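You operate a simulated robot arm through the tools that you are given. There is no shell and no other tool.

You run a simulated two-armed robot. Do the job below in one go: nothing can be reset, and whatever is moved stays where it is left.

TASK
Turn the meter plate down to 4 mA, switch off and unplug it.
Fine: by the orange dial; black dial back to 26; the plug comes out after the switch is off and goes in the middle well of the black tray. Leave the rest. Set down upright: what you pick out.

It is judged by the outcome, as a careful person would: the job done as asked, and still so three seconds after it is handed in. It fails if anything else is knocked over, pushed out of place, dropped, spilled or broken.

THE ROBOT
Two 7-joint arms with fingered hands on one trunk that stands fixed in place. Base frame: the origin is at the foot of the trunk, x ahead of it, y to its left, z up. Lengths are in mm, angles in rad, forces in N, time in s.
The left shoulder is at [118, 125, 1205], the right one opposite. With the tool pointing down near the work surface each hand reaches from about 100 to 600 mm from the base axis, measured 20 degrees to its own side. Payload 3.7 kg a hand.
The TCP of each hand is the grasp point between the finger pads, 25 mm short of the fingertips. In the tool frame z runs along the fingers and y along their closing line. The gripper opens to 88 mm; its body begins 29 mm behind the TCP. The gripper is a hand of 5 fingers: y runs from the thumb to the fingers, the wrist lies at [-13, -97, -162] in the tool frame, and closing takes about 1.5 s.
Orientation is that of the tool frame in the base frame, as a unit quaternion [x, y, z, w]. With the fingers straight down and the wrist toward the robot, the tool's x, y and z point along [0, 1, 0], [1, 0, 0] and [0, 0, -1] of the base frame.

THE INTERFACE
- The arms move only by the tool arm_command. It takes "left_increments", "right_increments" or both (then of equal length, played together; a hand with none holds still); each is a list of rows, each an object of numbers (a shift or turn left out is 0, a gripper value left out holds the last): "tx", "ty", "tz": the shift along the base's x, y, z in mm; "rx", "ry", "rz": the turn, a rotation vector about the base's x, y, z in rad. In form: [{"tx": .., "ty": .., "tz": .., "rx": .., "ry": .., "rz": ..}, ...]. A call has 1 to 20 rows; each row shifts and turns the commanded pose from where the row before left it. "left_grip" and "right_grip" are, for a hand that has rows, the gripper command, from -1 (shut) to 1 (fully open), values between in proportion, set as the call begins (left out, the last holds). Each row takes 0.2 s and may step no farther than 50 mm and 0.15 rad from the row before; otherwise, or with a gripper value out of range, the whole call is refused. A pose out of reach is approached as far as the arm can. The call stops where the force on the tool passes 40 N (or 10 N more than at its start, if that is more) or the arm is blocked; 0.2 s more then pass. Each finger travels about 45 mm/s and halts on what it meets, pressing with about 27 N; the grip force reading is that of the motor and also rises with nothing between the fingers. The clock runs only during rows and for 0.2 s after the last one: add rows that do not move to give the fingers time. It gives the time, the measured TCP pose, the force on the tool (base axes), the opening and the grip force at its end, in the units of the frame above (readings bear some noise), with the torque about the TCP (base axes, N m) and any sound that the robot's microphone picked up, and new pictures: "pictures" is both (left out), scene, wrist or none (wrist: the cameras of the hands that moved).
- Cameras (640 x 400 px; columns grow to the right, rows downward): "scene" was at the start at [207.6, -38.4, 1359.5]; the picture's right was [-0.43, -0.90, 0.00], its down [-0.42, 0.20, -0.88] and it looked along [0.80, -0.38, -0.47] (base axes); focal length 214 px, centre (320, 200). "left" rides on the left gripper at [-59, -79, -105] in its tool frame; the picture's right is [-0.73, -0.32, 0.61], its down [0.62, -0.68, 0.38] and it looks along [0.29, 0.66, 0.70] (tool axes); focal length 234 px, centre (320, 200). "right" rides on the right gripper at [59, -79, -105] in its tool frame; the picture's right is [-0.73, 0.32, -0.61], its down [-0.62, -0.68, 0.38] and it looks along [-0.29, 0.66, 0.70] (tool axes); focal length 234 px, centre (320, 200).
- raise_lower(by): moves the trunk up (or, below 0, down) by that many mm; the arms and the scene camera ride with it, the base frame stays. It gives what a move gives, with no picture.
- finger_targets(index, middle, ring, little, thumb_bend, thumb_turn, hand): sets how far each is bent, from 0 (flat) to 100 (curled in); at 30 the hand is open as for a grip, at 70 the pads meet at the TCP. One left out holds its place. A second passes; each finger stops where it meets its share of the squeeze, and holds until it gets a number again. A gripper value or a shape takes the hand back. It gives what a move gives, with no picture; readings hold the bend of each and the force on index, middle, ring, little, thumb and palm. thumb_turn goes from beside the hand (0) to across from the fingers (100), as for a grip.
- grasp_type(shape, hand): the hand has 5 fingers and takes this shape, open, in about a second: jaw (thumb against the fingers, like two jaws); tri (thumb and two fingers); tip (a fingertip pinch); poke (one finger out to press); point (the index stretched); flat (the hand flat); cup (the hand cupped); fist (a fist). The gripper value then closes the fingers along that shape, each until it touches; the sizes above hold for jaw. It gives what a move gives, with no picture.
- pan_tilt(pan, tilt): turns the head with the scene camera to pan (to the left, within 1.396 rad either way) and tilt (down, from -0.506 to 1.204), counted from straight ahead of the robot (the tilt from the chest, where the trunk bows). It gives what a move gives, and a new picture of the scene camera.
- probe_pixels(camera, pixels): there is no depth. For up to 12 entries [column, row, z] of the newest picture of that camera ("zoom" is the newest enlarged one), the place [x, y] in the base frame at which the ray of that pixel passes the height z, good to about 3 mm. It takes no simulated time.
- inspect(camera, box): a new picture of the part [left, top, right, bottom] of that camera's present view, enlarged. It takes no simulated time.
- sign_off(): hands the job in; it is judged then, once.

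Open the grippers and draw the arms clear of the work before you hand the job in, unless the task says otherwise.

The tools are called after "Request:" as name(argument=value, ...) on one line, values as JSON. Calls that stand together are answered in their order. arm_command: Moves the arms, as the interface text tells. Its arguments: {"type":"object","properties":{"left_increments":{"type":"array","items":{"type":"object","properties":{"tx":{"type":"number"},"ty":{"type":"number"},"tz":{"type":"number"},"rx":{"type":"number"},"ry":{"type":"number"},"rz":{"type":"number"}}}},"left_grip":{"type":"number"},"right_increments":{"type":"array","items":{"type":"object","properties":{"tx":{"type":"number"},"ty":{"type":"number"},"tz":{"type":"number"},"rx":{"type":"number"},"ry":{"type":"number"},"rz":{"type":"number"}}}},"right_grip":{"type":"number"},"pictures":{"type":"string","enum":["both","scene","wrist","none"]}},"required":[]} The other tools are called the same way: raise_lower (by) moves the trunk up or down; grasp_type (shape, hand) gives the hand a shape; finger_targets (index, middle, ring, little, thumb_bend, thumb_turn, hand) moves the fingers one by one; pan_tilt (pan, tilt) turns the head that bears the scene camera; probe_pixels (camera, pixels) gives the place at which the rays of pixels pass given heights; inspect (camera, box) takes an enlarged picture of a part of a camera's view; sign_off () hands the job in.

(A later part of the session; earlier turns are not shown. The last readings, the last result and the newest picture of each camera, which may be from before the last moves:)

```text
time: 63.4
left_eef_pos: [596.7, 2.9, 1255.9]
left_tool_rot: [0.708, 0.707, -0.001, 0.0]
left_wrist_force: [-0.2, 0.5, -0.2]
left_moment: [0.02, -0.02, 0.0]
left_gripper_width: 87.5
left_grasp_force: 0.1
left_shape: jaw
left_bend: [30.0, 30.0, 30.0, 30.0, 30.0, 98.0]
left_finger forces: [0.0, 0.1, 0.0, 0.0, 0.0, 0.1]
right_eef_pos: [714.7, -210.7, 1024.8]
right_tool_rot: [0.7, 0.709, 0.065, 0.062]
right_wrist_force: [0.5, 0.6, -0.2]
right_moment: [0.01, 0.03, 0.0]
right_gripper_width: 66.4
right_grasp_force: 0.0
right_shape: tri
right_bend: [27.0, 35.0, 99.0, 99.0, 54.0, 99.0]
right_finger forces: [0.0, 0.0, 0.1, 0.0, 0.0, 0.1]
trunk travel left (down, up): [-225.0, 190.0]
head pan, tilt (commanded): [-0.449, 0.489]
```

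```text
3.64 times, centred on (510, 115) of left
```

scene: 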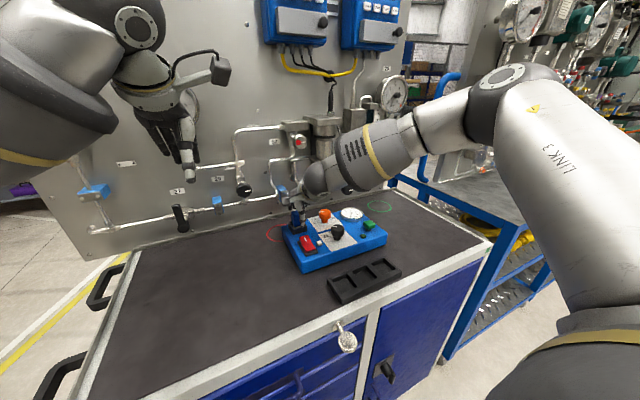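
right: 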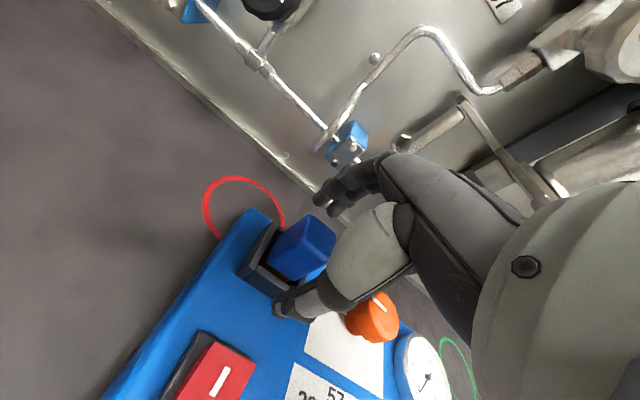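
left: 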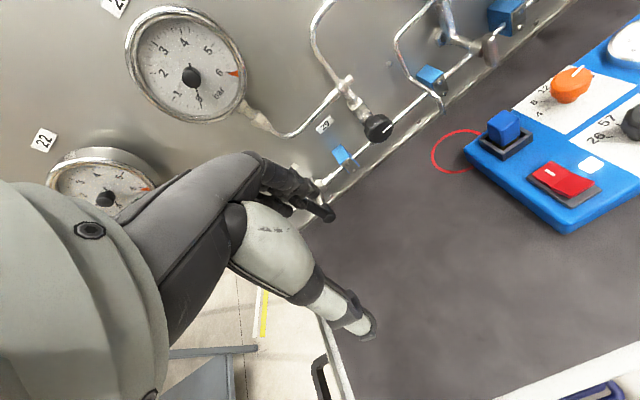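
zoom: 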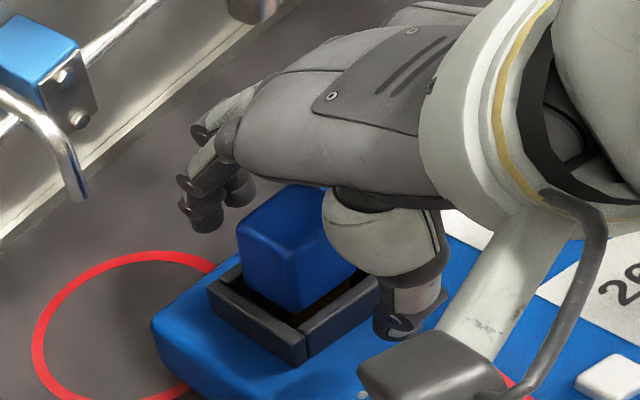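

Thumb tip is close to the frame's top level, so I raise 3 mm and close the fingers part way to check the clearance.

Request:
arm_command(right_increments=[{"tz": 3}, {}, {}, {}, {}, {}], right_grip=-0.2, pictures="none")

Request:
inspect(camera="scene", box=[280, 200, 330, 240])

Request:
inspect(camera="left", box=[450, 60, 570, 170])

Request:
inspect(camera="right", box=[220, 150, 420, 330])

```text
time: 64.8
left_eef_pos: [598.6, 2.5, 1255.3]
left_tool_rot: [0.707, 0.707, 0.0, -0.001]
left_wrist_force: [0.7, 0.0, 0.5]
left_moment: [-0.01, 0.0, 0.02]
left_gripper_width: 87.9
left_grasp_force: 0.0
left_shape: jaw
left_bend: [30.0, 30.0, 30.0, 30.0, 30.0, 98.0]
left_finger forces: [0.0, 0.1, 0.0, 0.0, 0.1, 0.0]
right_eef_pos: [714.3, -210.7, 1029.3]
right_tool_rot: [0.699, 0.709, 0.065, 0.061]
right_wrist_force: [-0.6, -0.4, 0.5]
right_moment: [0.02, -0.01, 0.0]
right_gripper_width: 35.8
right_grasp_force: 0.0
right_shape: tri
right_bend: [74.0, 48.0, 99.0, 99.0, 72.0, 100.0]
right_finger forces: [0.3, 0.1, 0.0, 0.0, 0.1, 0.1]
trunk travel left (down, up): [-225.0, 190.0]
head pan, tilt (commanded): [-0.449, 0.489]
```

```text
10.00 times, centred on (305, 220) of scene
```

zoom: 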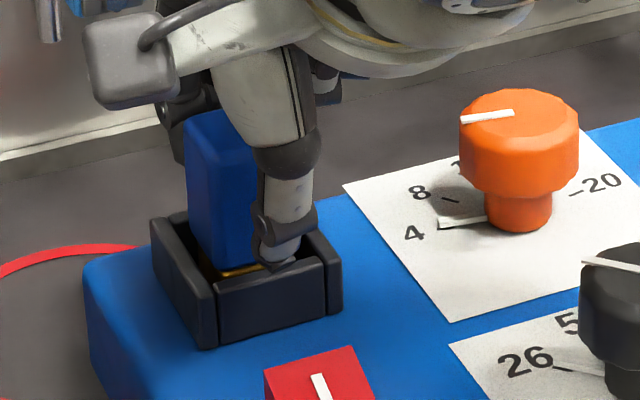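

```text
3.64 times, centred on (510, 115) of left
```

zoom: 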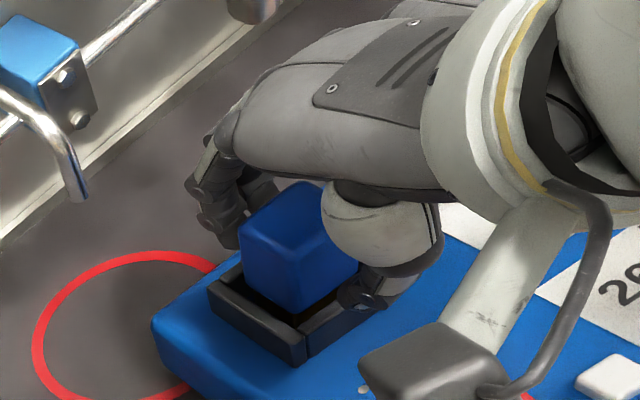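

```text
2.22 times, centred on (320, 240) of right
```

zoom: 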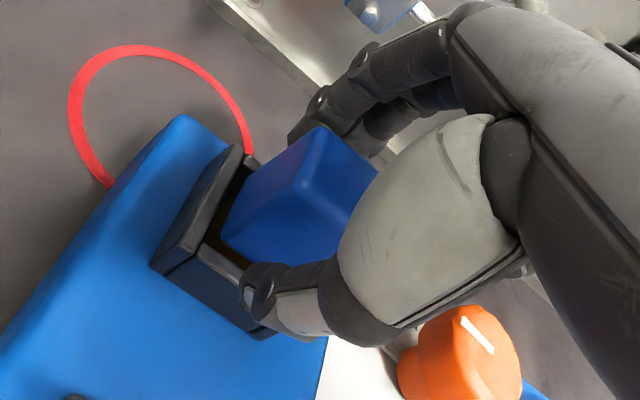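

The thumb sits about 4 mm towards -y of the plug's middle; I shift +3 mm in y and then close firmly.

Request:
arm_command(right_increments=[{"ty": 3}, {}], pictures="none")

Request:
arm_command(right_increments=[{}, {}, {}, {}, {}], right_grip=-0.8, pictures="wrist")

Request:
inspect(camera="scene", box=[280, 200, 330, 240])

Request:
inspect(camera="left", box=[450, 60, 570, 170])

Request:
inspect(camera="right", box=[220, 150, 420, 330])

```text
time: 65.4
left_eef_pos: [597.6, 3.8, 1257.3]
left_tool_rot: [0.708, 0.707, -0.001, -0.001]
left_wrist_force: [-0.6, -0.3, 0.5]
left_moment: [0.0, 0.02, 0.01]
left_gripper_width: 87.7
left_grasp_force: 0.0
left_shape: jaw
left_bend: [30.0, 30.0, 30.0, 30.0, 30.0, 98.0]
left_finger forces: [0.0, 0.1, 0.0, 0.1, 0.0, 0.1]
right_eef_pos: [713.4, -207.7, 1029.7]
right_tool_rot: [0.699, 0.709, 0.064, 0.061]
right_wrist_force: [-0.4, 0.7, 0.4]
right_moment: [-0.01, 0.0, 0.0]
right_gripper_width: 35.4
right_grasp_force: 0.1
right_shape: tri
right_bend: [74.0, 49.0, 99.0, 99.0, 72.0, 100.0]
right_finger forces: [0.2, 0.2, 0.1, 0.1, 0.1, 0.1]
trunk travel left (down, up): [-225.0, 190.0]
head pan, tilt (commanded): [-0.449, 0.489]
```

```text
time: 66.6
left_eef_pos: [596.8, 2.8, 1255.9]
left_tool_rot: [0.707, 0.707, 0.0, -0.001]
left_wrist_force: [0.8, -0.3, 1.1]
left_moment: [-0.04, 0.01, -0.02]
left_gripper_width: 87.5
left_grasp_force: 0.1
left_shape: jaw
left_bend: [30.0, 30.0, 30.0, 30.0, 30.0, 98.0]
left_finger forces: [0.1, 0.0, 0.0, 0.0, 0.0, 0.0]
right_eef_pos: [715.7, -207.8, 1028.1]
right_tool_rot: [0.699, 0.709, 0.065, 0.061]
right_wrist_force: [-0.2, 0.0, -0.5]
right_moment: [0.04, 0.0, 0.02]
right_gripper_width: 22.6
right_grasp_force: 27.3
right_shape: tri
right_bend: [74.0, 56.0, 100.0, 100.0, 74.0, 100.0]
right_finger forces: [12.4, 12.0, 0.0, 0.0, 24.2, 0.1]
trunk travel left (down, up): [-225.0, 190.0]
head pan, tilt (commanded): [-0.449, 0.489]
```

right: 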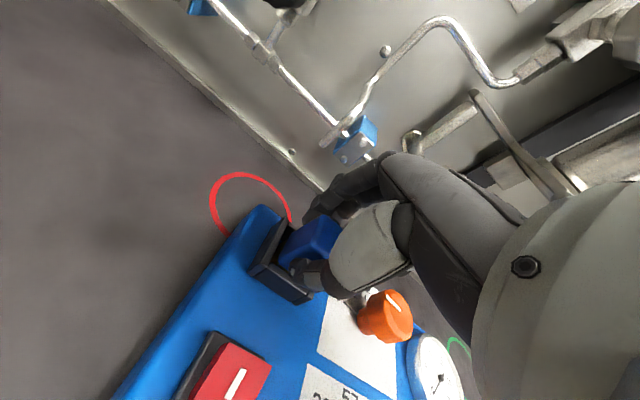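

```text
10.00 times, centred on (305, 220) of scene
```

zoom: 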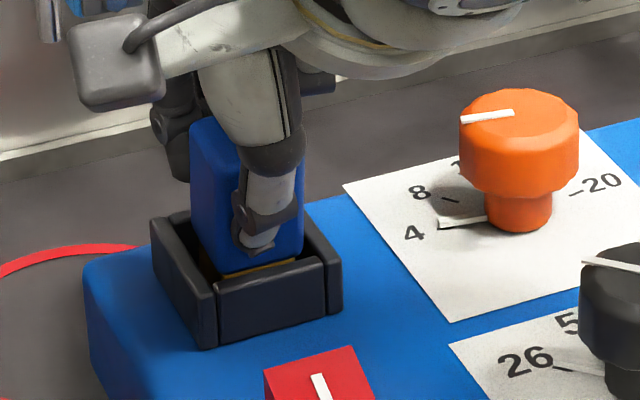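

```text
3.64 times, centred on (510, 115) of left
```

zoom: 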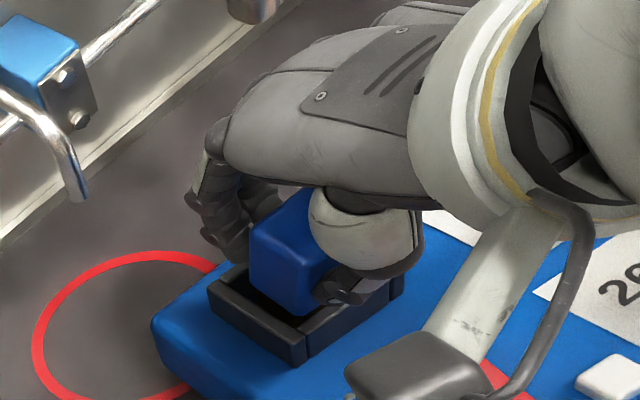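

```text
2.22 times, centred on (320, 240) of right
```

zoom: 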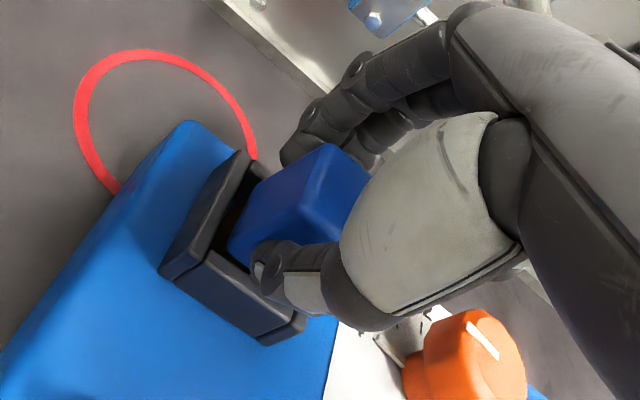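

Firm, balanced grip on the plug (12+12 vs 24 N). I pull straight up in small steps and watch force and plate.

Request:
arm_command(right_increments=[{"tz": 4}, {"tz": 4}, {"tz": 4}, {}], pictures="scene")

Request:
inspect(camera="scene", box=[280, 195, 340, 245])

Request:
inspect(camera="left", box=[450, 60, 570, 170])

```text
time: 67.6
left_eef_pos: [597.5, 3.5, 1255.3]
left_tool_rot: [0.707, 0.707, 0.0, 0.0]
left_wrist_force: [0.8, -0.2, 0.3]
left_moment: [-0.02, 0.01, -0.02]
left_gripper_width: 87.5
left_grasp_force: 0.1
left_shape: jaw
left_bend: [30.0, 30.0, 30.0, 30.0, 30.0, 98.0]
left_finger forces: [0.0, 0.0, 0.1, 0.0, 0.0, 0.0]
right_eef_pos: [716.5, -207.4, 1040.6]
right_tool_rot: [0.699, 0.709, 0.064, 0.061]
right_wrist_force: [0.0, 0.7, -0.7]
right_moment: [-0.04, 0.02, 0.03]
right_gripper_width: 22.5
right_grasp_force: 26.5
right_shape: tri
right_bend: [74.0, 56.0, 100.0, 100.0, 74.0, 100.0]
right_finger forces: [12.2, 11.8, 0.0, 0.0, 24.3, 0.0]
trunk travel left (down, up): [-225.0, 190.0]
head pan, tilt (commanded): [-0.449, 0.489]
```

scene: 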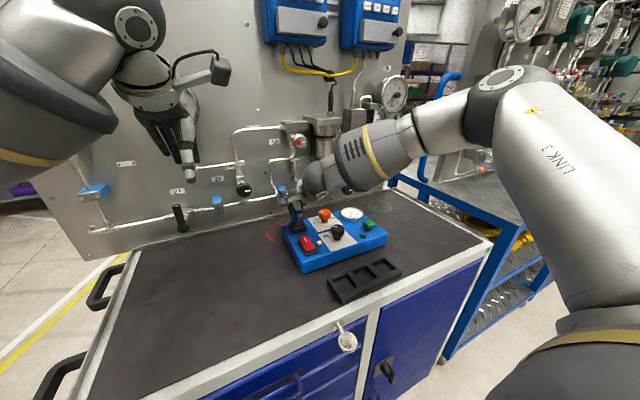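

```text
8.00 times, centred on (310, 220) of scene
```

zoom: 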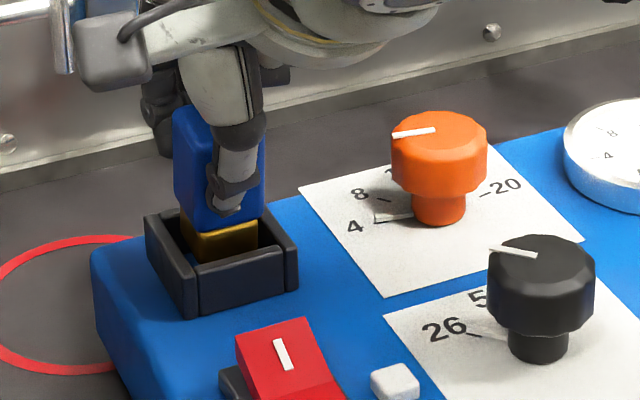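

```text
3.64 times, centred on (510, 115) of left
```

zoom: 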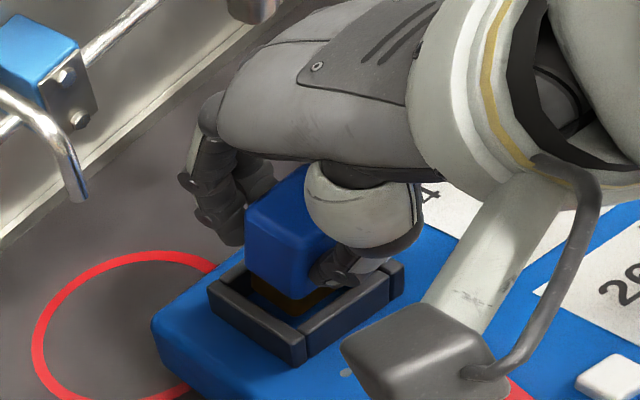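

The plug is coming out freely, the gold part showing, plate undisturbed. I lift a further 40 mm and look.

Request:
arm_command(right_increments=[{"tz": 6}, {"tz": 8}, {"tz": 8}, {"tz": 9}, {"tz": 9}, {}], pictures="both")

Request:
inspect(camera="scene", box=[280, 180, 340, 240])

Request:
inspect(camera="left", box=[450, 40, 570, 170])

Request:
inspect(camera="scene", box=[320, 245, 410, 310])

```text
time: 69.0
left_eef_pos: [597.0, 3.6, 1255.5]
left_tool_rot: [0.707, 0.707, 0.0, -0.001]
left_wrist_force: [0.0, 0.1, 0.1]
left_moment: [-0.01, 0.0, 0.02]
left_gripper_width: 87.5
left_grasp_force: 0.0
left_shape: jaw
left_bend: [30.0, 30.0, 30.0, 30.0, 30.0, 98.0]
left_finger forces: [0.1, 0.0, 0.0, 0.0, 0.0, 0.1]
right_eef_pos: [716.4, -208.7, 1080.6]
right_tool_rot: [0.7, 0.709, 0.064, 0.062]
right_wrist_force: [0.6, 0.2, -0.8]
right_moment: [0.02, -0.03, 0.01]
right_gripper_width: 22.7
right_grasp_force: 27.0
right_shape: tri
right_bend: [74.0, 56.0, 100.0, 100.0, 74.0, 100.0]
right_finger forces: [12.3, 11.9, 0.0, 0.0, 24.3, 0.0]
trunk travel left (down, up): [-225.0, 190.0]
head pan, tilt (commanded): [-0.449, 0.489]
```

scene: 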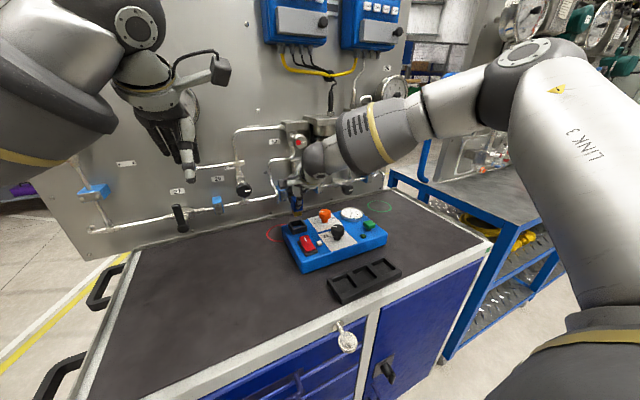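
right: 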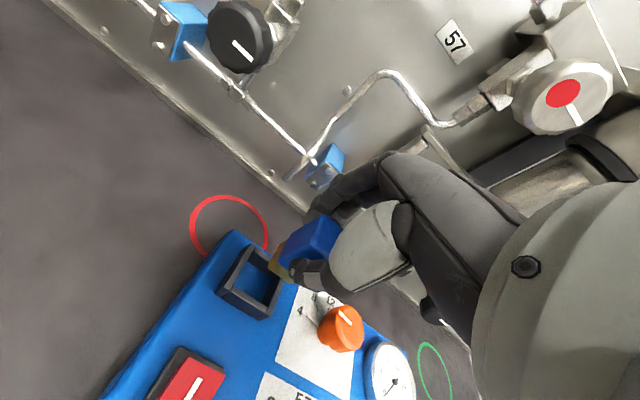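

```text
6.67 times, centred on (310, 210) of scene
```

zoom: 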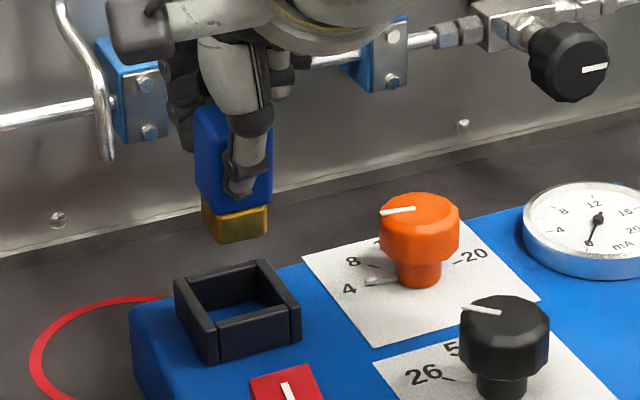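

```text
3.08 times, centred on (510, 105) of left
```

zoom: 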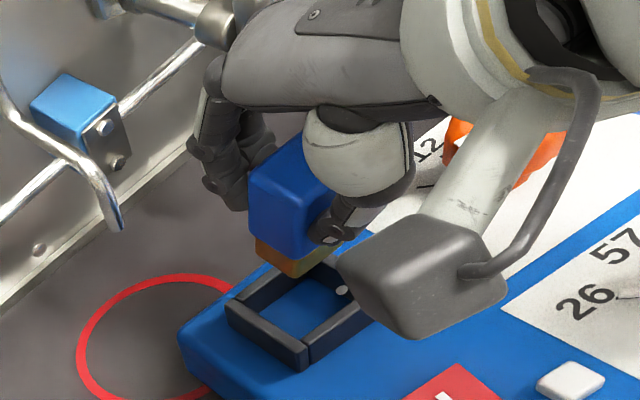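

```text
6.15 times, centred on (365, 278) of scene
```

zoom: 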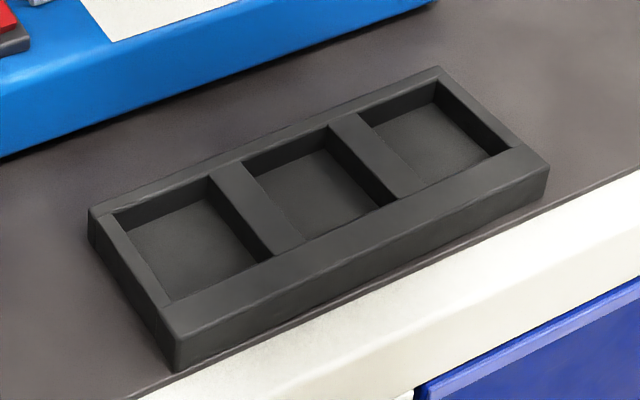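

The plug hangs free and upright; its bottom is about 49 mm below the TCP. I carry it back at safe height towards the tray at about (520,-304).

Request:
arm_command(right_increments=[{"tx": -20, "ty": -4, "tz": 6}, {"tx": -25, "ty": -10, "tz": 6}, {"tx": -30, "ty": -15, "tz": 4}, {"tx": -30, "ty": -18}, {"tx": -30, "ty": -18}, {"tx": -30, "ty": -16}, {"tx": -25, "ty": -12}, {"tx": -10, "ty": -5}, {}, {}], pictures="both")

Request:
inspect(camera="right", box=[150, 180, 390, 400])

Request:
inspect(camera="scene", box=[310, 215, 410, 315])

```text
time: 71.2
left_eef_pos: [597.8, 4.7, 1256.6]
left_tool_rot: [0.707, 0.707, -0.001, -0.001]
left_wrist_force: [0.3, 1.5, -0.1]
left_moment: [0.0, -0.02, 0.02]
left_gripper_width: 87.8
left_grasp_force: 0.3
left_shape: jaw
left_bend: [30.0, 30.0, 30.0, 30.0, 30.0, 98.0]
left_finger forces: [0.1, 0.0, 0.1, 0.0, 0.0, 0.0]
right_eef_pos: [514.3, -305.1, 1095.4]
right_tool_rot: [0.699, 0.71, 0.065, 0.061]
right_wrist_force: [0.0, 0.2, -1.3]
right_moment: [0.02, -0.01, 0.01]
right_gripper_width: 22.7
right_grasp_force: 26.2
right_shape: tri
right_bend: [74.0, 56.0, 100.0, 100.0, 74.0, 100.0]
right_finger forces: [12.3, 11.9, 0.0, 0.0, 24.3, 0.1]
trunk travel left (down, up): [-225.0, 190.0]
head pan, tilt (commanded): [-0.449, 0.489]
```

scene: 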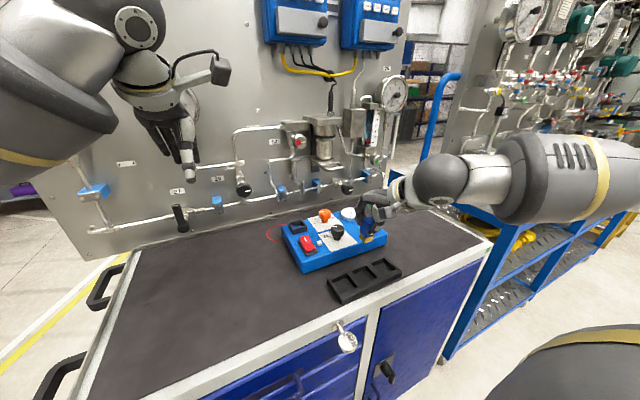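
right: 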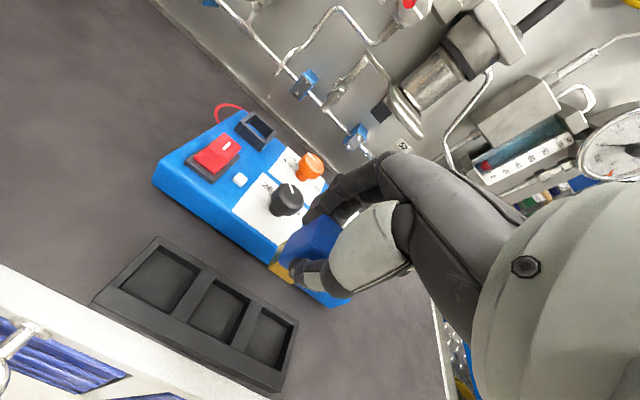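

```text
1.82 times, centred on (270, 290) of right
```

zoom: 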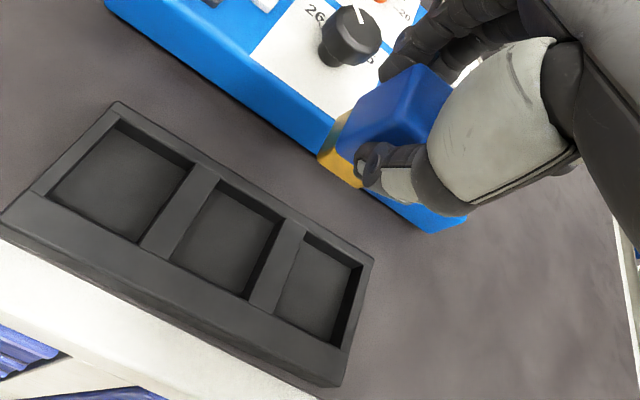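

```text
4.00 times, centred on (360, 265) of scene
```

zoom: 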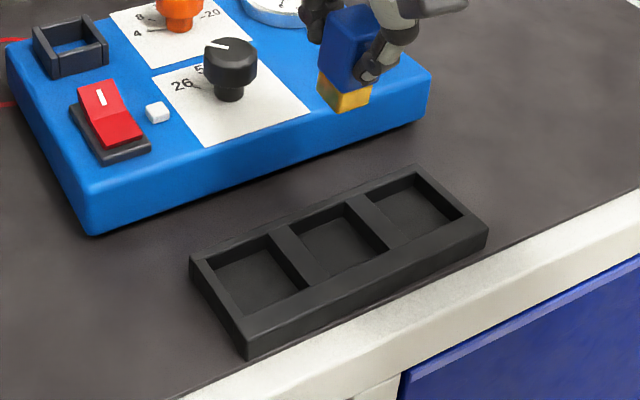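

The middle well's rim centre is at right (220.5,312.8) and scene (364.7,275.2). I probe these and the tray rim corners at several heights.

Request:
probe_pixels(camera="right", pixels=[[220.5, 312.8, 930], [220.5, 312.8, 940], [220.5, 312.8, 950], [220.5, 312.8, 960], [157.4, 238.5, 945], [298.9, 322.4, 945], [278, 384, 945], [95, 298.8, 945]])

Request:
probe_pixels(camera="scene", pixels=[[364.75, 275.2, 930], [364.75, 275.2, 940], [364.75, 275.2, 950], [364.75, 275.2, 960], [327.5, 279, 945], [384, 255.8, 945], [401.8, 271.3, 945], [341, 300, 945]])

```text
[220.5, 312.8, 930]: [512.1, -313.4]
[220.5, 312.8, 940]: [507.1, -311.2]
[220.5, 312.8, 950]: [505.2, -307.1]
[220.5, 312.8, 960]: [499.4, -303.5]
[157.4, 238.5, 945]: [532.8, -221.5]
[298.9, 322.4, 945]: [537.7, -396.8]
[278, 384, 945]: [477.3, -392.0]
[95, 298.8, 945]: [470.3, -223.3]
```

```text
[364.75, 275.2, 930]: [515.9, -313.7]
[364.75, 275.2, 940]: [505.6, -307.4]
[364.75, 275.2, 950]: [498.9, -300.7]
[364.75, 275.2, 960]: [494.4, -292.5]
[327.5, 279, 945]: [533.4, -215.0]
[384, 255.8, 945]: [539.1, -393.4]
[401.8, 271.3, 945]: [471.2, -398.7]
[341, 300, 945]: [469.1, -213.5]
```

Both cameras agree: the middle well centre is near (508.5,-310.5), rim about z=937. I align the plug over it and descend until its bottom is about 10 mm above the rim.

Request:
arm_command(right_increments=[{"tx": -3.5, "ty": -3.2, "tz": -20}, {"tx": -3.3, "ty": -3.2, "tz": -25}, {"tz": -25}, {"tz": -20}, {"tz": -9}, {}], pictures="both")

Request:
inspect(camera="scene", box=[325, 235, 405, 305])

Request:
inspect(camera="right", box=[190, 190, 390, 370])

```text
time: 72.6
left_eef_pos: [597.9, 3.8, 1256.2]
left_tool_rot: [0.707, 0.707, 0.0, -0.001]
left_wrist_force: [-0.2, -1.3, 0.0]
left_moment: [0.02, 0.02, 0.0]
left_gripper_width: 87.6
left_grasp_force: 0.1
left_shape: jaw
left_bend: [30.0, 30.0, 30.0, 30.0, 30.0, 98.0]
left_finger forces: [0.1, 0.0, 0.0, 0.1, 0.0, 0.0]
right_eef_pos: [508.8, -312.0, 996.4]
right_tool_rot: [0.699, 0.71, 0.063, 0.06]
right_wrist_force: [-0.2, 0.1, -0.5]
right_moment: [0.02, 0.0, 0.0]
right_gripper_width: 22.6
right_grasp_force: 27.4
right_shape: tri
right_bend: [74.0, 56.0, 100.0, 100.0, 74.0, 100.0]
right_finger forces: [12.2, 11.9, 0.1, 0.0, 24.3, 0.1]
trunk travel left (down, up): [-225.0, 190.0]
head pan, tilt (commanded): [-0.449, 0.489]
```

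scene: 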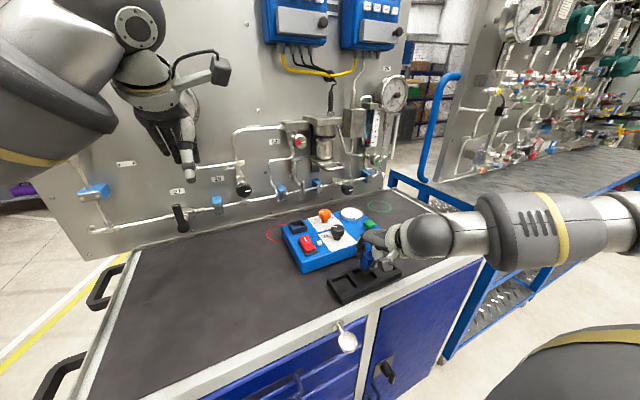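
right: 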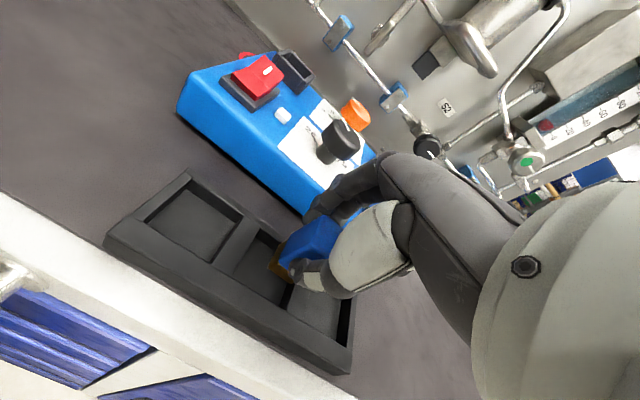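

```text
5.71 times, centred on (365, 270) of scene
```

zoom: 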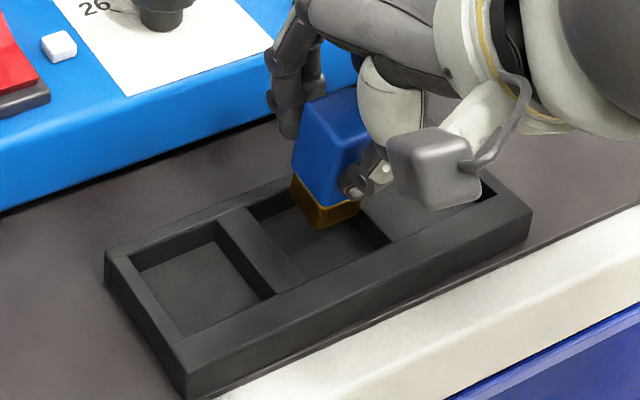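

```text
2.22 times, centred on (290, 280) of right
```

zoom: 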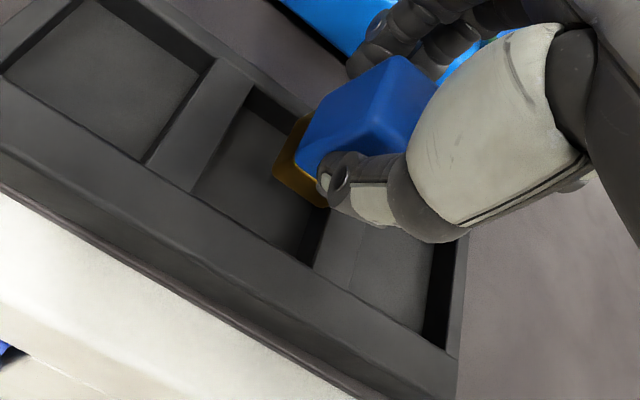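

The plug is above the middle well. I probe the well's rim corners and the gold bottom edge in this close view to centre it properly.

Request:
probe_pixels(camera="right", pixels=[[233.7, 275.5, 937], [258.5, 229.5, 937], [284.6, 307.9, 937], [268.8, 268.7, 947], [293.2, 283.2, 947], [283, 243.7, 947]])

Request:
probe_pixels(camera="scene", pixels=[[352.4, 271.4, 937], [367.6, 264.7, 937], [378.1, 277, 937], [363.2, 284.9, 937], [365, 275.25, 947], [360.1, 268.2, 947], [372, 272.1, 947]])

```text
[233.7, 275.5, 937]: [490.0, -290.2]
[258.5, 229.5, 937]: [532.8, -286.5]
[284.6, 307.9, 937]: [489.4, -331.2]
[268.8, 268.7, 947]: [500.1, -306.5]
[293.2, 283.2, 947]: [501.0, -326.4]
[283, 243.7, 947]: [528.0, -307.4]
```

```text
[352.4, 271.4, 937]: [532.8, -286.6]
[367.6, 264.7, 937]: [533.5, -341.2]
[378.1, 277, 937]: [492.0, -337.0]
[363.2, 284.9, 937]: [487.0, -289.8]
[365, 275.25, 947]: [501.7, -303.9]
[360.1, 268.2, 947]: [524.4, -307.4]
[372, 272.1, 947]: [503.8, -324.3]
```

Both views agree: well spans x 490–533, y -288…-334; plug bottom spans x 501–526, y -305…-325. I shift (-2,+4) mm to centre it and lower 12 mm.

Request:
arm_command(right_increments=[{"tx": -2, "ty": 4}, {"tz": -6}, {"tz": -6}, {}], pictures="both")

Request:
inspect(camera="scene", box=[335, 245, 395, 300])

Request:
inspect(camera="right", box=[210, 200, 370, 340])

```text
time: 73.6
left_eef_pos: [597.5, 2.8, 1255.6]
left_tool_rot: [0.707, 0.708, 0.0, -0.002]
left_wrist_force: [0.3, 0.3, 0.0]
left_moment: [-0.05, -0.01, -0.03]
left_gripper_width: 87.6
left_grasp_force: 0.0
left_shape: jaw
left_bend: [30.0, 30.0, 30.0, 30.0, 30.0, 98.0]
left_finger forces: [0.0, 0.0, 0.0, 0.1, 0.0, 0.0]
right_eef_pos: [507.0, -309.0, 985.7]
right_tool_rot: [0.698, 0.71, 0.065, 0.061]
right_wrist_force: [0.6, 0.1, -0.7]
right_moment: [-0.04, -0.01, -0.01]
right_gripper_width: 22.5
right_grasp_force: 26.8
right_shape: tri
right_bend: [74.0, 56.0, 100.0, 100.0, 74.0, 100.0]
right_finger forces: [12.3, 12.0, 0.1, 0.0, 24.3, 0.1]
trunk travel left (down, up): [-225.0, 190.0]
head pan, tilt (commanded): [-0.449, 0.489]
```

scene: 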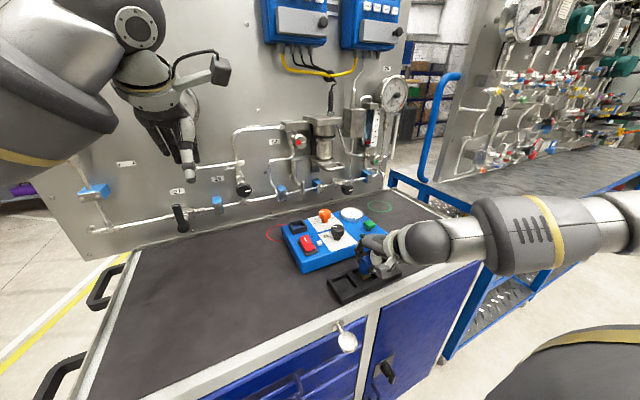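
right: 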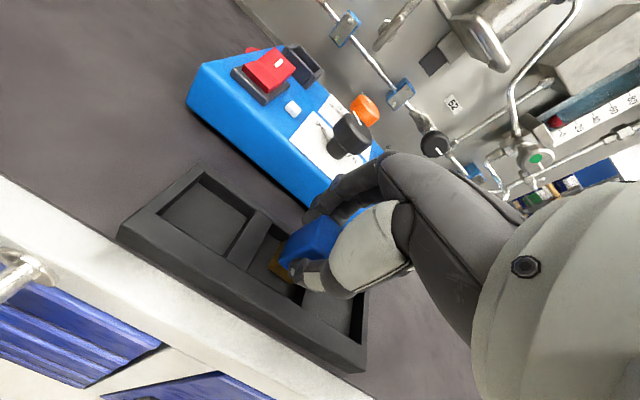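

```text
7.27 times, centred on (365, 272) of scene
```

zoom: 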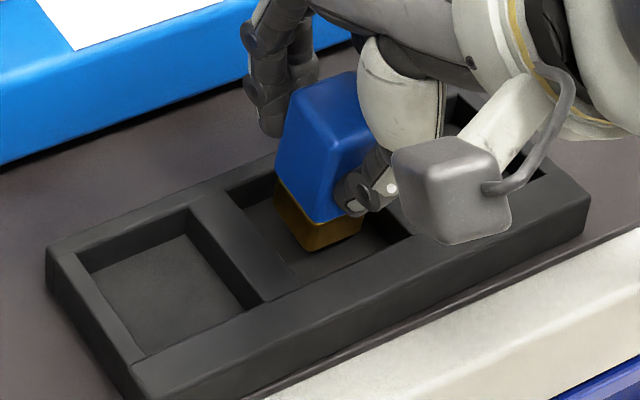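

```text
2.86 times, centred on (290, 270) of right
```

zoom: 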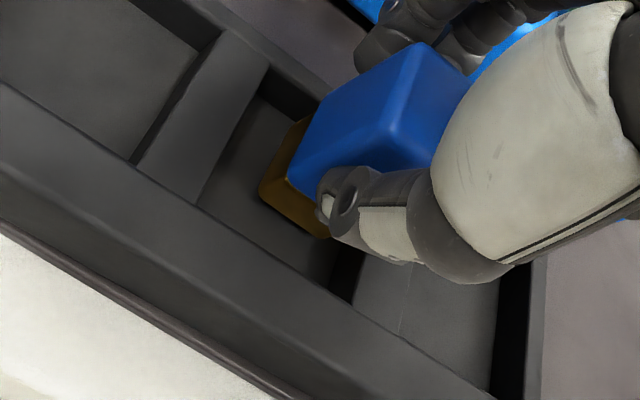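

The plug is entering the well centrally. I lower on in 2–3 mm steps until the force shows it touching the floor.

Request:
arm_command(right_increments=[{"tz": -3}, {"tz": -3}, {"tz": -2}, {}], pictures="none")

Request:
inspect(camera="scene", box=[335, 245, 395, 300])

```text
time: 74.6
left_eef_pos: [597.3, 3.4, 1257.0]
left_tool_rot: [0.707, 0.708, 0.0, 0.0]
left_wrist_force: [0.9, -0.7, 0.0]
left_moment: [-0.02, 0.02, 0.0]
left_gripper_width: 87.6
left_grasp_force: 0.0
left_shape: jaw
left_bend: [30.0, 30.0, 30.0, 30.0, 30.0, 98.0]
left_finger forces: [0.1, 0.0, 0.1, 0.0, 0.0, 0.0]
right_eef_pos: [507.5, -309.2, 981.0]
right_tool_rot: [0.699, 0.709, 0.066, 0.064]
right_wrist_force: [2.0, -0.4, 19.0]
right_moment: [-0.04, -0.08, -0.07]
right_gripper_width: 24.5
right_grasp_force: 27.0
right_shape: tri
right_bend: [74.0, 55.0, 100.0, 100.0, 76.0, 100.0]
right_finger forces: [16.0, 15.9, 0.0, 0.0, 27.6, 0.1]
trunk travel left (down, up): [-225.0, 190.0]
head pan, tilt (commanded): [-0.449, 0.489]
```

```text
7.27 times, centred on (365, 272) of scene
```

zoom: 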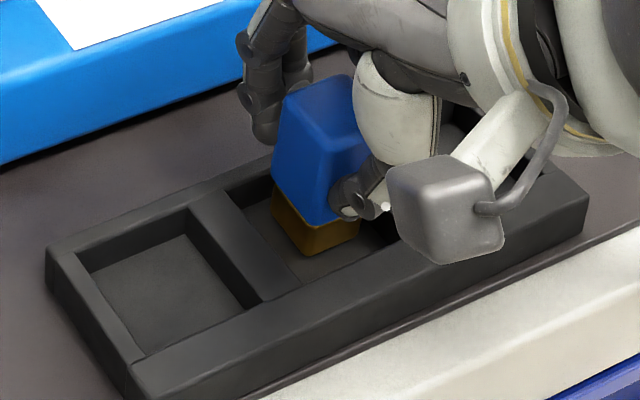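

It touched the floor (19 N upward). I ease back up 2.5 mm to take the load off before letting go.

Request:
arm_command(right_increments=[{"tz": 2.5}, {}], pictures="none")

Request:
inspect(camera="scene", box=[345, 250, 385, 290])

Request:
inspect(camera="right", box=[210, 200, 370, 340])

```text
time: 75.2
left_eef_pos: [597.8, 4.6, 1255.3]
left_tool_rot: [0.707, 0.708, 0.0, 0.001]
left_wrist_force: [0.3, -0.8, 0.4]
left_moment: [-0.05, 0.01, 0.0]
left_gripper_width: 87.6
left_grasp_force: 0.1
left_shape: jaw
left_bend: [30.0, 30.0, 30.0, 30.0, 30.0, 98.0]
left_finger forces: [0.1, 0.0, 0.0, 0.0, 0.0, 0.0]
right_eef_pos: [506.1, -308.0, 980.9]
right_tool_rot: [0.699, 0.71, 0.065, 0.062]
right_wrist_force: [4.4, -2.7, 16.7]
right_moment: [-0.06, -0.2, -0.04]
right_gripper_width: 24.2
right_grasp_force: 27.4
right_shape: tri
right_bend: [74.0, 54.0, 100.0, 100.0, 76.0, 100.0]
right_finger forces: [16.2, 16.1, 0.0, 0.0, 26.1, 0.0]
trunk travel left (down, up): [-225.0, 190.0]
head pan, tilt (commanded): [-0.449, 0.489]
```

```text
10.00 times, centred on (365, 270) of scene
```

zoom: 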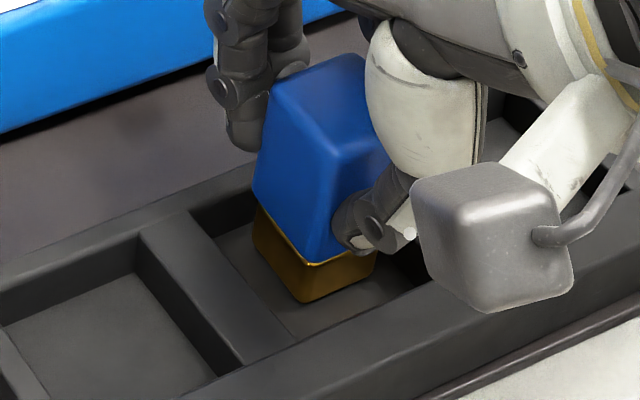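

```text
2.86 times, centred on (290, 270) of right
```

zoom: 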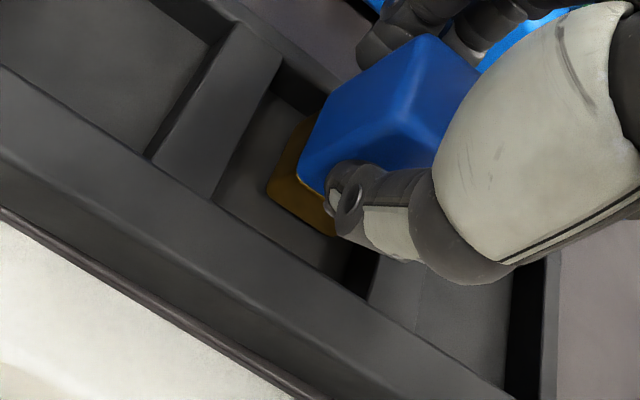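

The force is still 17 N, so I ease up another 2 mm and re-read.

Request:
arm_command(right_increments=[{"tz": 2}, {}, {}], pictures="none")

Request:
inspect(camera="scene", box=[345, 250, 385, 290])

```text
time: 76.0
left_eef_pos: [597.9, 3.2, 1255.8]
left_tool_rot: [0.707, 0.707, -0.001, 0.0]
left_wrist_force: [0.6, -0.5, -0.2]
left_moment: [0.02, -0.02, 0.02]
left_gripper_width: 87.8
left_grasp_force: 0.0
left_shape: jaw
left_bend: [30.0, 30.0, 30.0, 30.0, 30.0, 98.0]
left_finger forces: [0.1, 0.1, 0.0, 0.1, 0.0, 0.0]
right_eef_pos: [507.7, -309.2, 982.6]
right_tool_rot: [0.699, 0.709, 0.065, 0.061]
right_wrist_force: [3.1, 0.1, 8.3]
right_moment: [0.02, -0.12, -0.01]
right_gripper_width: 24.2
right_grasp_force: 26.6
right_shape: tri
right_bend: [74.0, 55.0, 100.0, 100.0, 76.0, 100.0]
right_finger forces: [14.7, 14.9, 0.0, 0.0, 26.4, 0.0]
trunk travel left (down, up): [-225.0, 190.0]
head pan, tilt (commanded): [-0.449, 0.489]
```

```text
10.00 times, centred on (365, 270) of scene
```

zoom: 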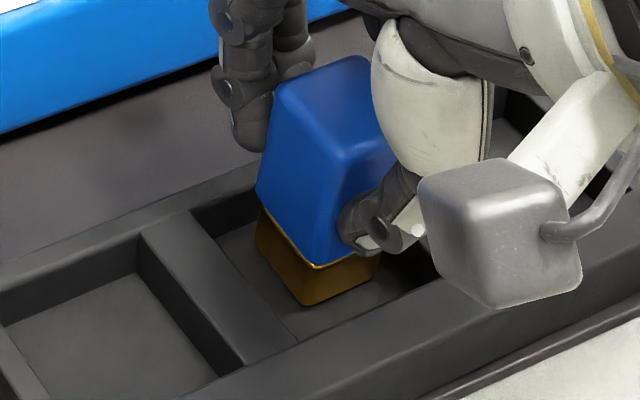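

Load is down to 8 N and the plug stands upright. I ease up 1 mm more and loosen the grip slowly in small steps.

Request:
arm_command(right_increments=[{"tz": 1}, {}], pictures="none")

Request:
arm_command(right_increments=[{}, {}], right_grip=-0.48, pictures="none")

Request:
arm_command(right_increments=[{}, {}], right_grip=-0.4, pictures="none")

Request:
inspect(camera="scene", box=[345, 250, 385, 290])

```text
time: 76.6
left_eef_pos: [597.8, 2.9, 1256.1]
left_tool_rot: [0.707, 0.707, -0.001, -0.001]
left_wrist_force: [-0.2, -0.7, 1.0]
left_moment: [0.0, 0.04, -0.01]
left_gripper_width: 87.9
left_grasp_force: 0.0
left_shape: jaw
left_bend: [30.0, 30.0, 30.0, 30.0, 30.0, 98.0]
left_finger forces: [0.0, 0.0, 0.0, 0.0, 0.0, 0.1]
right_eef_pos: [506.3, -309.3, 983.0]
right_tool_rot: [0.7, 0.709, 0.063, 0.061]
right_wrist_force: [1.0, 1.0, 0.5]
right_moment: [-0.02, 0.03, 0.01]
right_gripper_width: 23.9
right_grasp_force: 27.7
right_shape: tri
right_bend: [74.0, 55.0, 100.0, 100.0, 76.0, 100.0]
right_finger forces: [13.3, 13.3, 0.1, 0.1, 26.3, 0.0]
trunk travel left (down, up): [-225.0, 190.0]
head pan, tilt (commanded): [-0.449, 0.489]
```

```text
time: 77.2
left_eef_pos: [597.6, 2.9, 1255.8]
left_tool_rot: [0.707, 0.707, 0.0, -0.001]
left_wrist_force: [-0.5, 0.4, -0.2]
left_moment: [-0.01, 0.01, 0.05]
left_gripper_width: 87.9
left_grasp_force: 0.0
left_shape: jaw
left_bend: [30.0, 30.0, 30.0, 30.0, 30.0, 98.0]
left_finger forces: [0.1, 0.0, 0.0, 0.0, 0.1, 0.0]
right_eef_pos: [505.4, -309.6, 983.1]
right_tool_rot: [0.7, 0.709, 0.064, 0.061]
right_wrist_force: [-0.4, -0.6, -0.1]
right_moment: [0.01, -0.02, 0.01]
right_gripper_width: 24.0
right_grasp_force: 26.7
right_shape: tri
right_bend: [74.0, 55.0, 100.0, 100.0, 76.0, 100.0]
right_finger forces: [13.1, 13.0, 0.0, 0.0, 26.3, 0.1]
trunk travel left (down, up): [-225.0, 190.0]
head pan, tilt (commanded): [-0.449, 0.489]
```

```text
time: 77.8
left_eef_pos: [597.5, 2.9, 1256.8]
left_tool_rot: [0.706, 0.708, 0.0, -0.001]
left_wrist_force: [-0.1, 0.0, 0.0]
left_moment: [-0.02, -0.02, 0.02]
left_gripper_width: 88.1
left_grasp_force: 0.1
left_shape: jaw
left_bend: [30.0, 30.0, 30.0, 30.0, 30.0, 98.0]
left_finger forces: [0.1, 0.0, 0.0, 0.0, 0.0, 0.0]
right_eef_pos: [507.4, -309.1, 983.8]
right_tool_rot: [0.699, 0.71, 0.066, 0.061]
right_wrist_force: [0.5, 0.6, 0.6]
right_moment: [0.01, -0.01, 0.04]
right_gripper_width: 26.6
right_grasp_force: 0.1
right_shape: tri
right_bend: [74.0, 53.0, 99.0, 99.0, 74.0, 100.0]
right_finger forces: [0.3, 0.2, 0.0, 0.0, 0.4, 0.0]
trunk travel left (down, up): [-225.0, 190.0]
head pan, tilt (commanded): [-0.449, 0.489]
```

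```text
10.00 times, centred on (365, 270) of scene
```

zoom: 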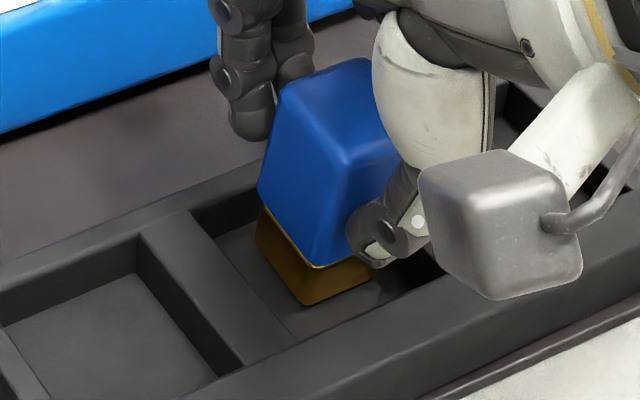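

The plug stands on its own, fingers just off it. I open further, slowly, and check again.

Request:
arm_command(right_increments=[{}, {}], right_grip=-0.2, pictures="none")

Request:
arm_command(right_increments=[{}, {}, {}, {}], right_grip=0.5, pictures="wrist")

Request:
inspect(camera="scene", box=[345, 250, 385, 290])

Request:
inspect(camera="right", box=[210, 200, 370, 340])

```text
time: 78.4
left_eef_pos: [599.3, 3.6, 1255.6]
left_tool_rot: [0.706, 0.708, -0.001, -0.001]
left_wrist_force: [0.8, 0.7, 0.4]
left_moment: [-0.02, -0.03, 0.02]
left_gripper_width: 87.5
left_grasp_force: 0.1
left_shape: jaw
left_bend: [30.0, 30.0, 30.0, 30.0, 30.0, 98.0]
left_finger forces: [0.1, 0.0, 0.0, 0.1, 0.1, 0.0]
right_eef_pos: [504.6, -309.9, 983.0]
right_tool_rot: [0.7, 0.709, 0.065, 0.062]
right_wrist_force: [0.7, 0.2, -0.2]
right_moment: [-0.04, 0.03, 0.02]
right_gripper_width: 35.0
right_grasp_force: 0.1
right_shape: tri
right_bend: [74.0, 49.0, 99.0, 99.0, 73.0, 100.0]
right_finger forces: [0.1, 0.1, 0.0, 0.0, 0.1, 0.1]
trunk travel left (down, up): [-225.0, 190.0]
head pan, tilt (commanded): [-0.449, 0.489]
```

```text
time: 79.4
left_eef_pos: [597.6, 4.3, 1256.8]
left_tool_rot: [0.707, 0.707, -0.001, -0.001]
left_wrist_force: [-1.3, -0.2, 0.7]
left_moment: [-0.02, -0.02, 0.01]
left_gripper_width: 87.6
left_grasp_force: 0.1
left_shape: jaw
left_bend: [30.0, 30.0, 30.0, 30.0, 30.0, 98.0]
left_finger forces: [0.0, 0.0, 0.0, 0.0, 0.0, 0.0]
right_eef_pos: [507.0, -309.6, 984.5]
right_tool_rot: [0.699, 0.71, 0.064, 0.061]
right_wrist_force: [-0.1, 0.1, 0.1]
right_moment: [-0.01, 0.03, -0.03]
right_gripper_width: 65.7
right_grasp_force: 0.0
right_shape: tri
right_bend: [27.0, 36.0, 99.0, 99.0, 54.0, 99.0]
right_finger forces: [0.1, 0.0, 0.0, 0.0, 0.0, 0.0]
trunk travel left (down, up): [-225.0, 190.0]
head pan, tilt (commanded): [-0.449, 0.489]
```

right: 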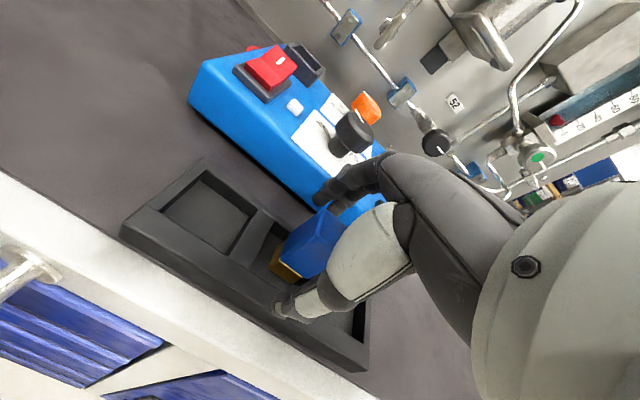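

```text
10.00 times, centred on (365, 270) of scene
```

zoom: 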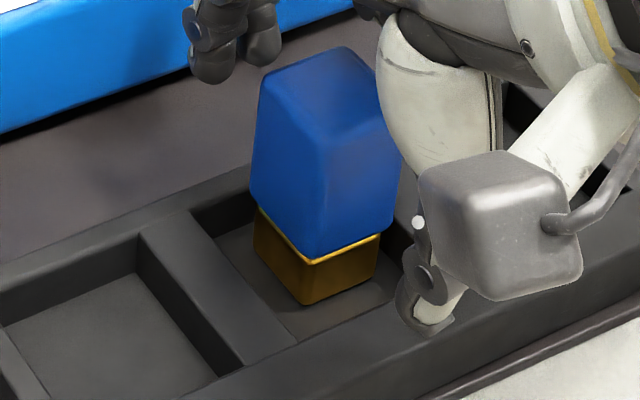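

```text
2.86 times, centred on (290, 270) of right
```

zoom: 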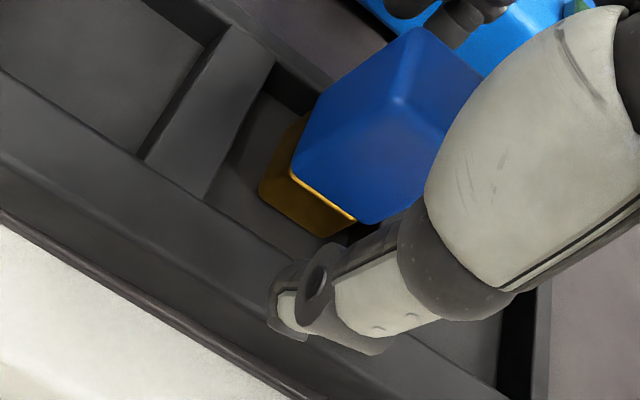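

The plug stands upright in the middle well. I lift the open hand straight up, then draw it back clear of the work.

Request:
arm_command(right_increments=[{"tz": 8}, {"tz": 12}, {"tz": 20}, {"tz": 30}, {"tz": 40}, {"tz": 40, "tx": -10}, {"tz": 40, "tx": -25, "ty": -15}, {"tz": 40, "tx": -30, "ty": -20}, {"tz": 35, "tx": -30, "ty": -20}, {"tz": 20, "tx": -25, "ty": -10, "ry": 0.1}, {"ry": 0.075}, {}], right_grip=0.6, pictures="both")

Request:
inspect(camera="scene", box=[275, 195, 415, 310])

Request:
inspect(camera="scene", box=[340, 245, 390, 295])

```text
refused: row 8 steps farther than a row can; nothing moved
```

```text
3.48 times, centred on (345, 252) of scene
```

zoom: 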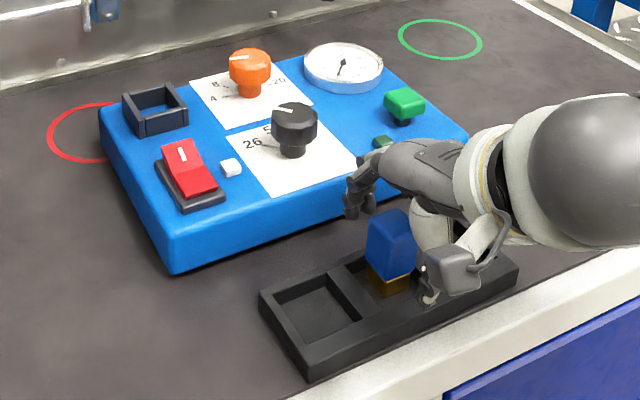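

```text
8.00 times, centred on (365, 270) of scene
```

zoom: 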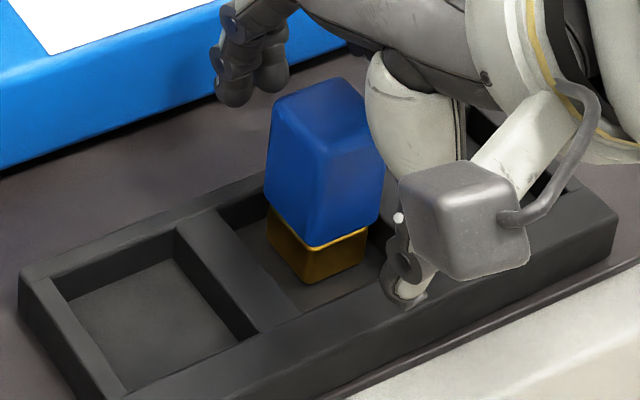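

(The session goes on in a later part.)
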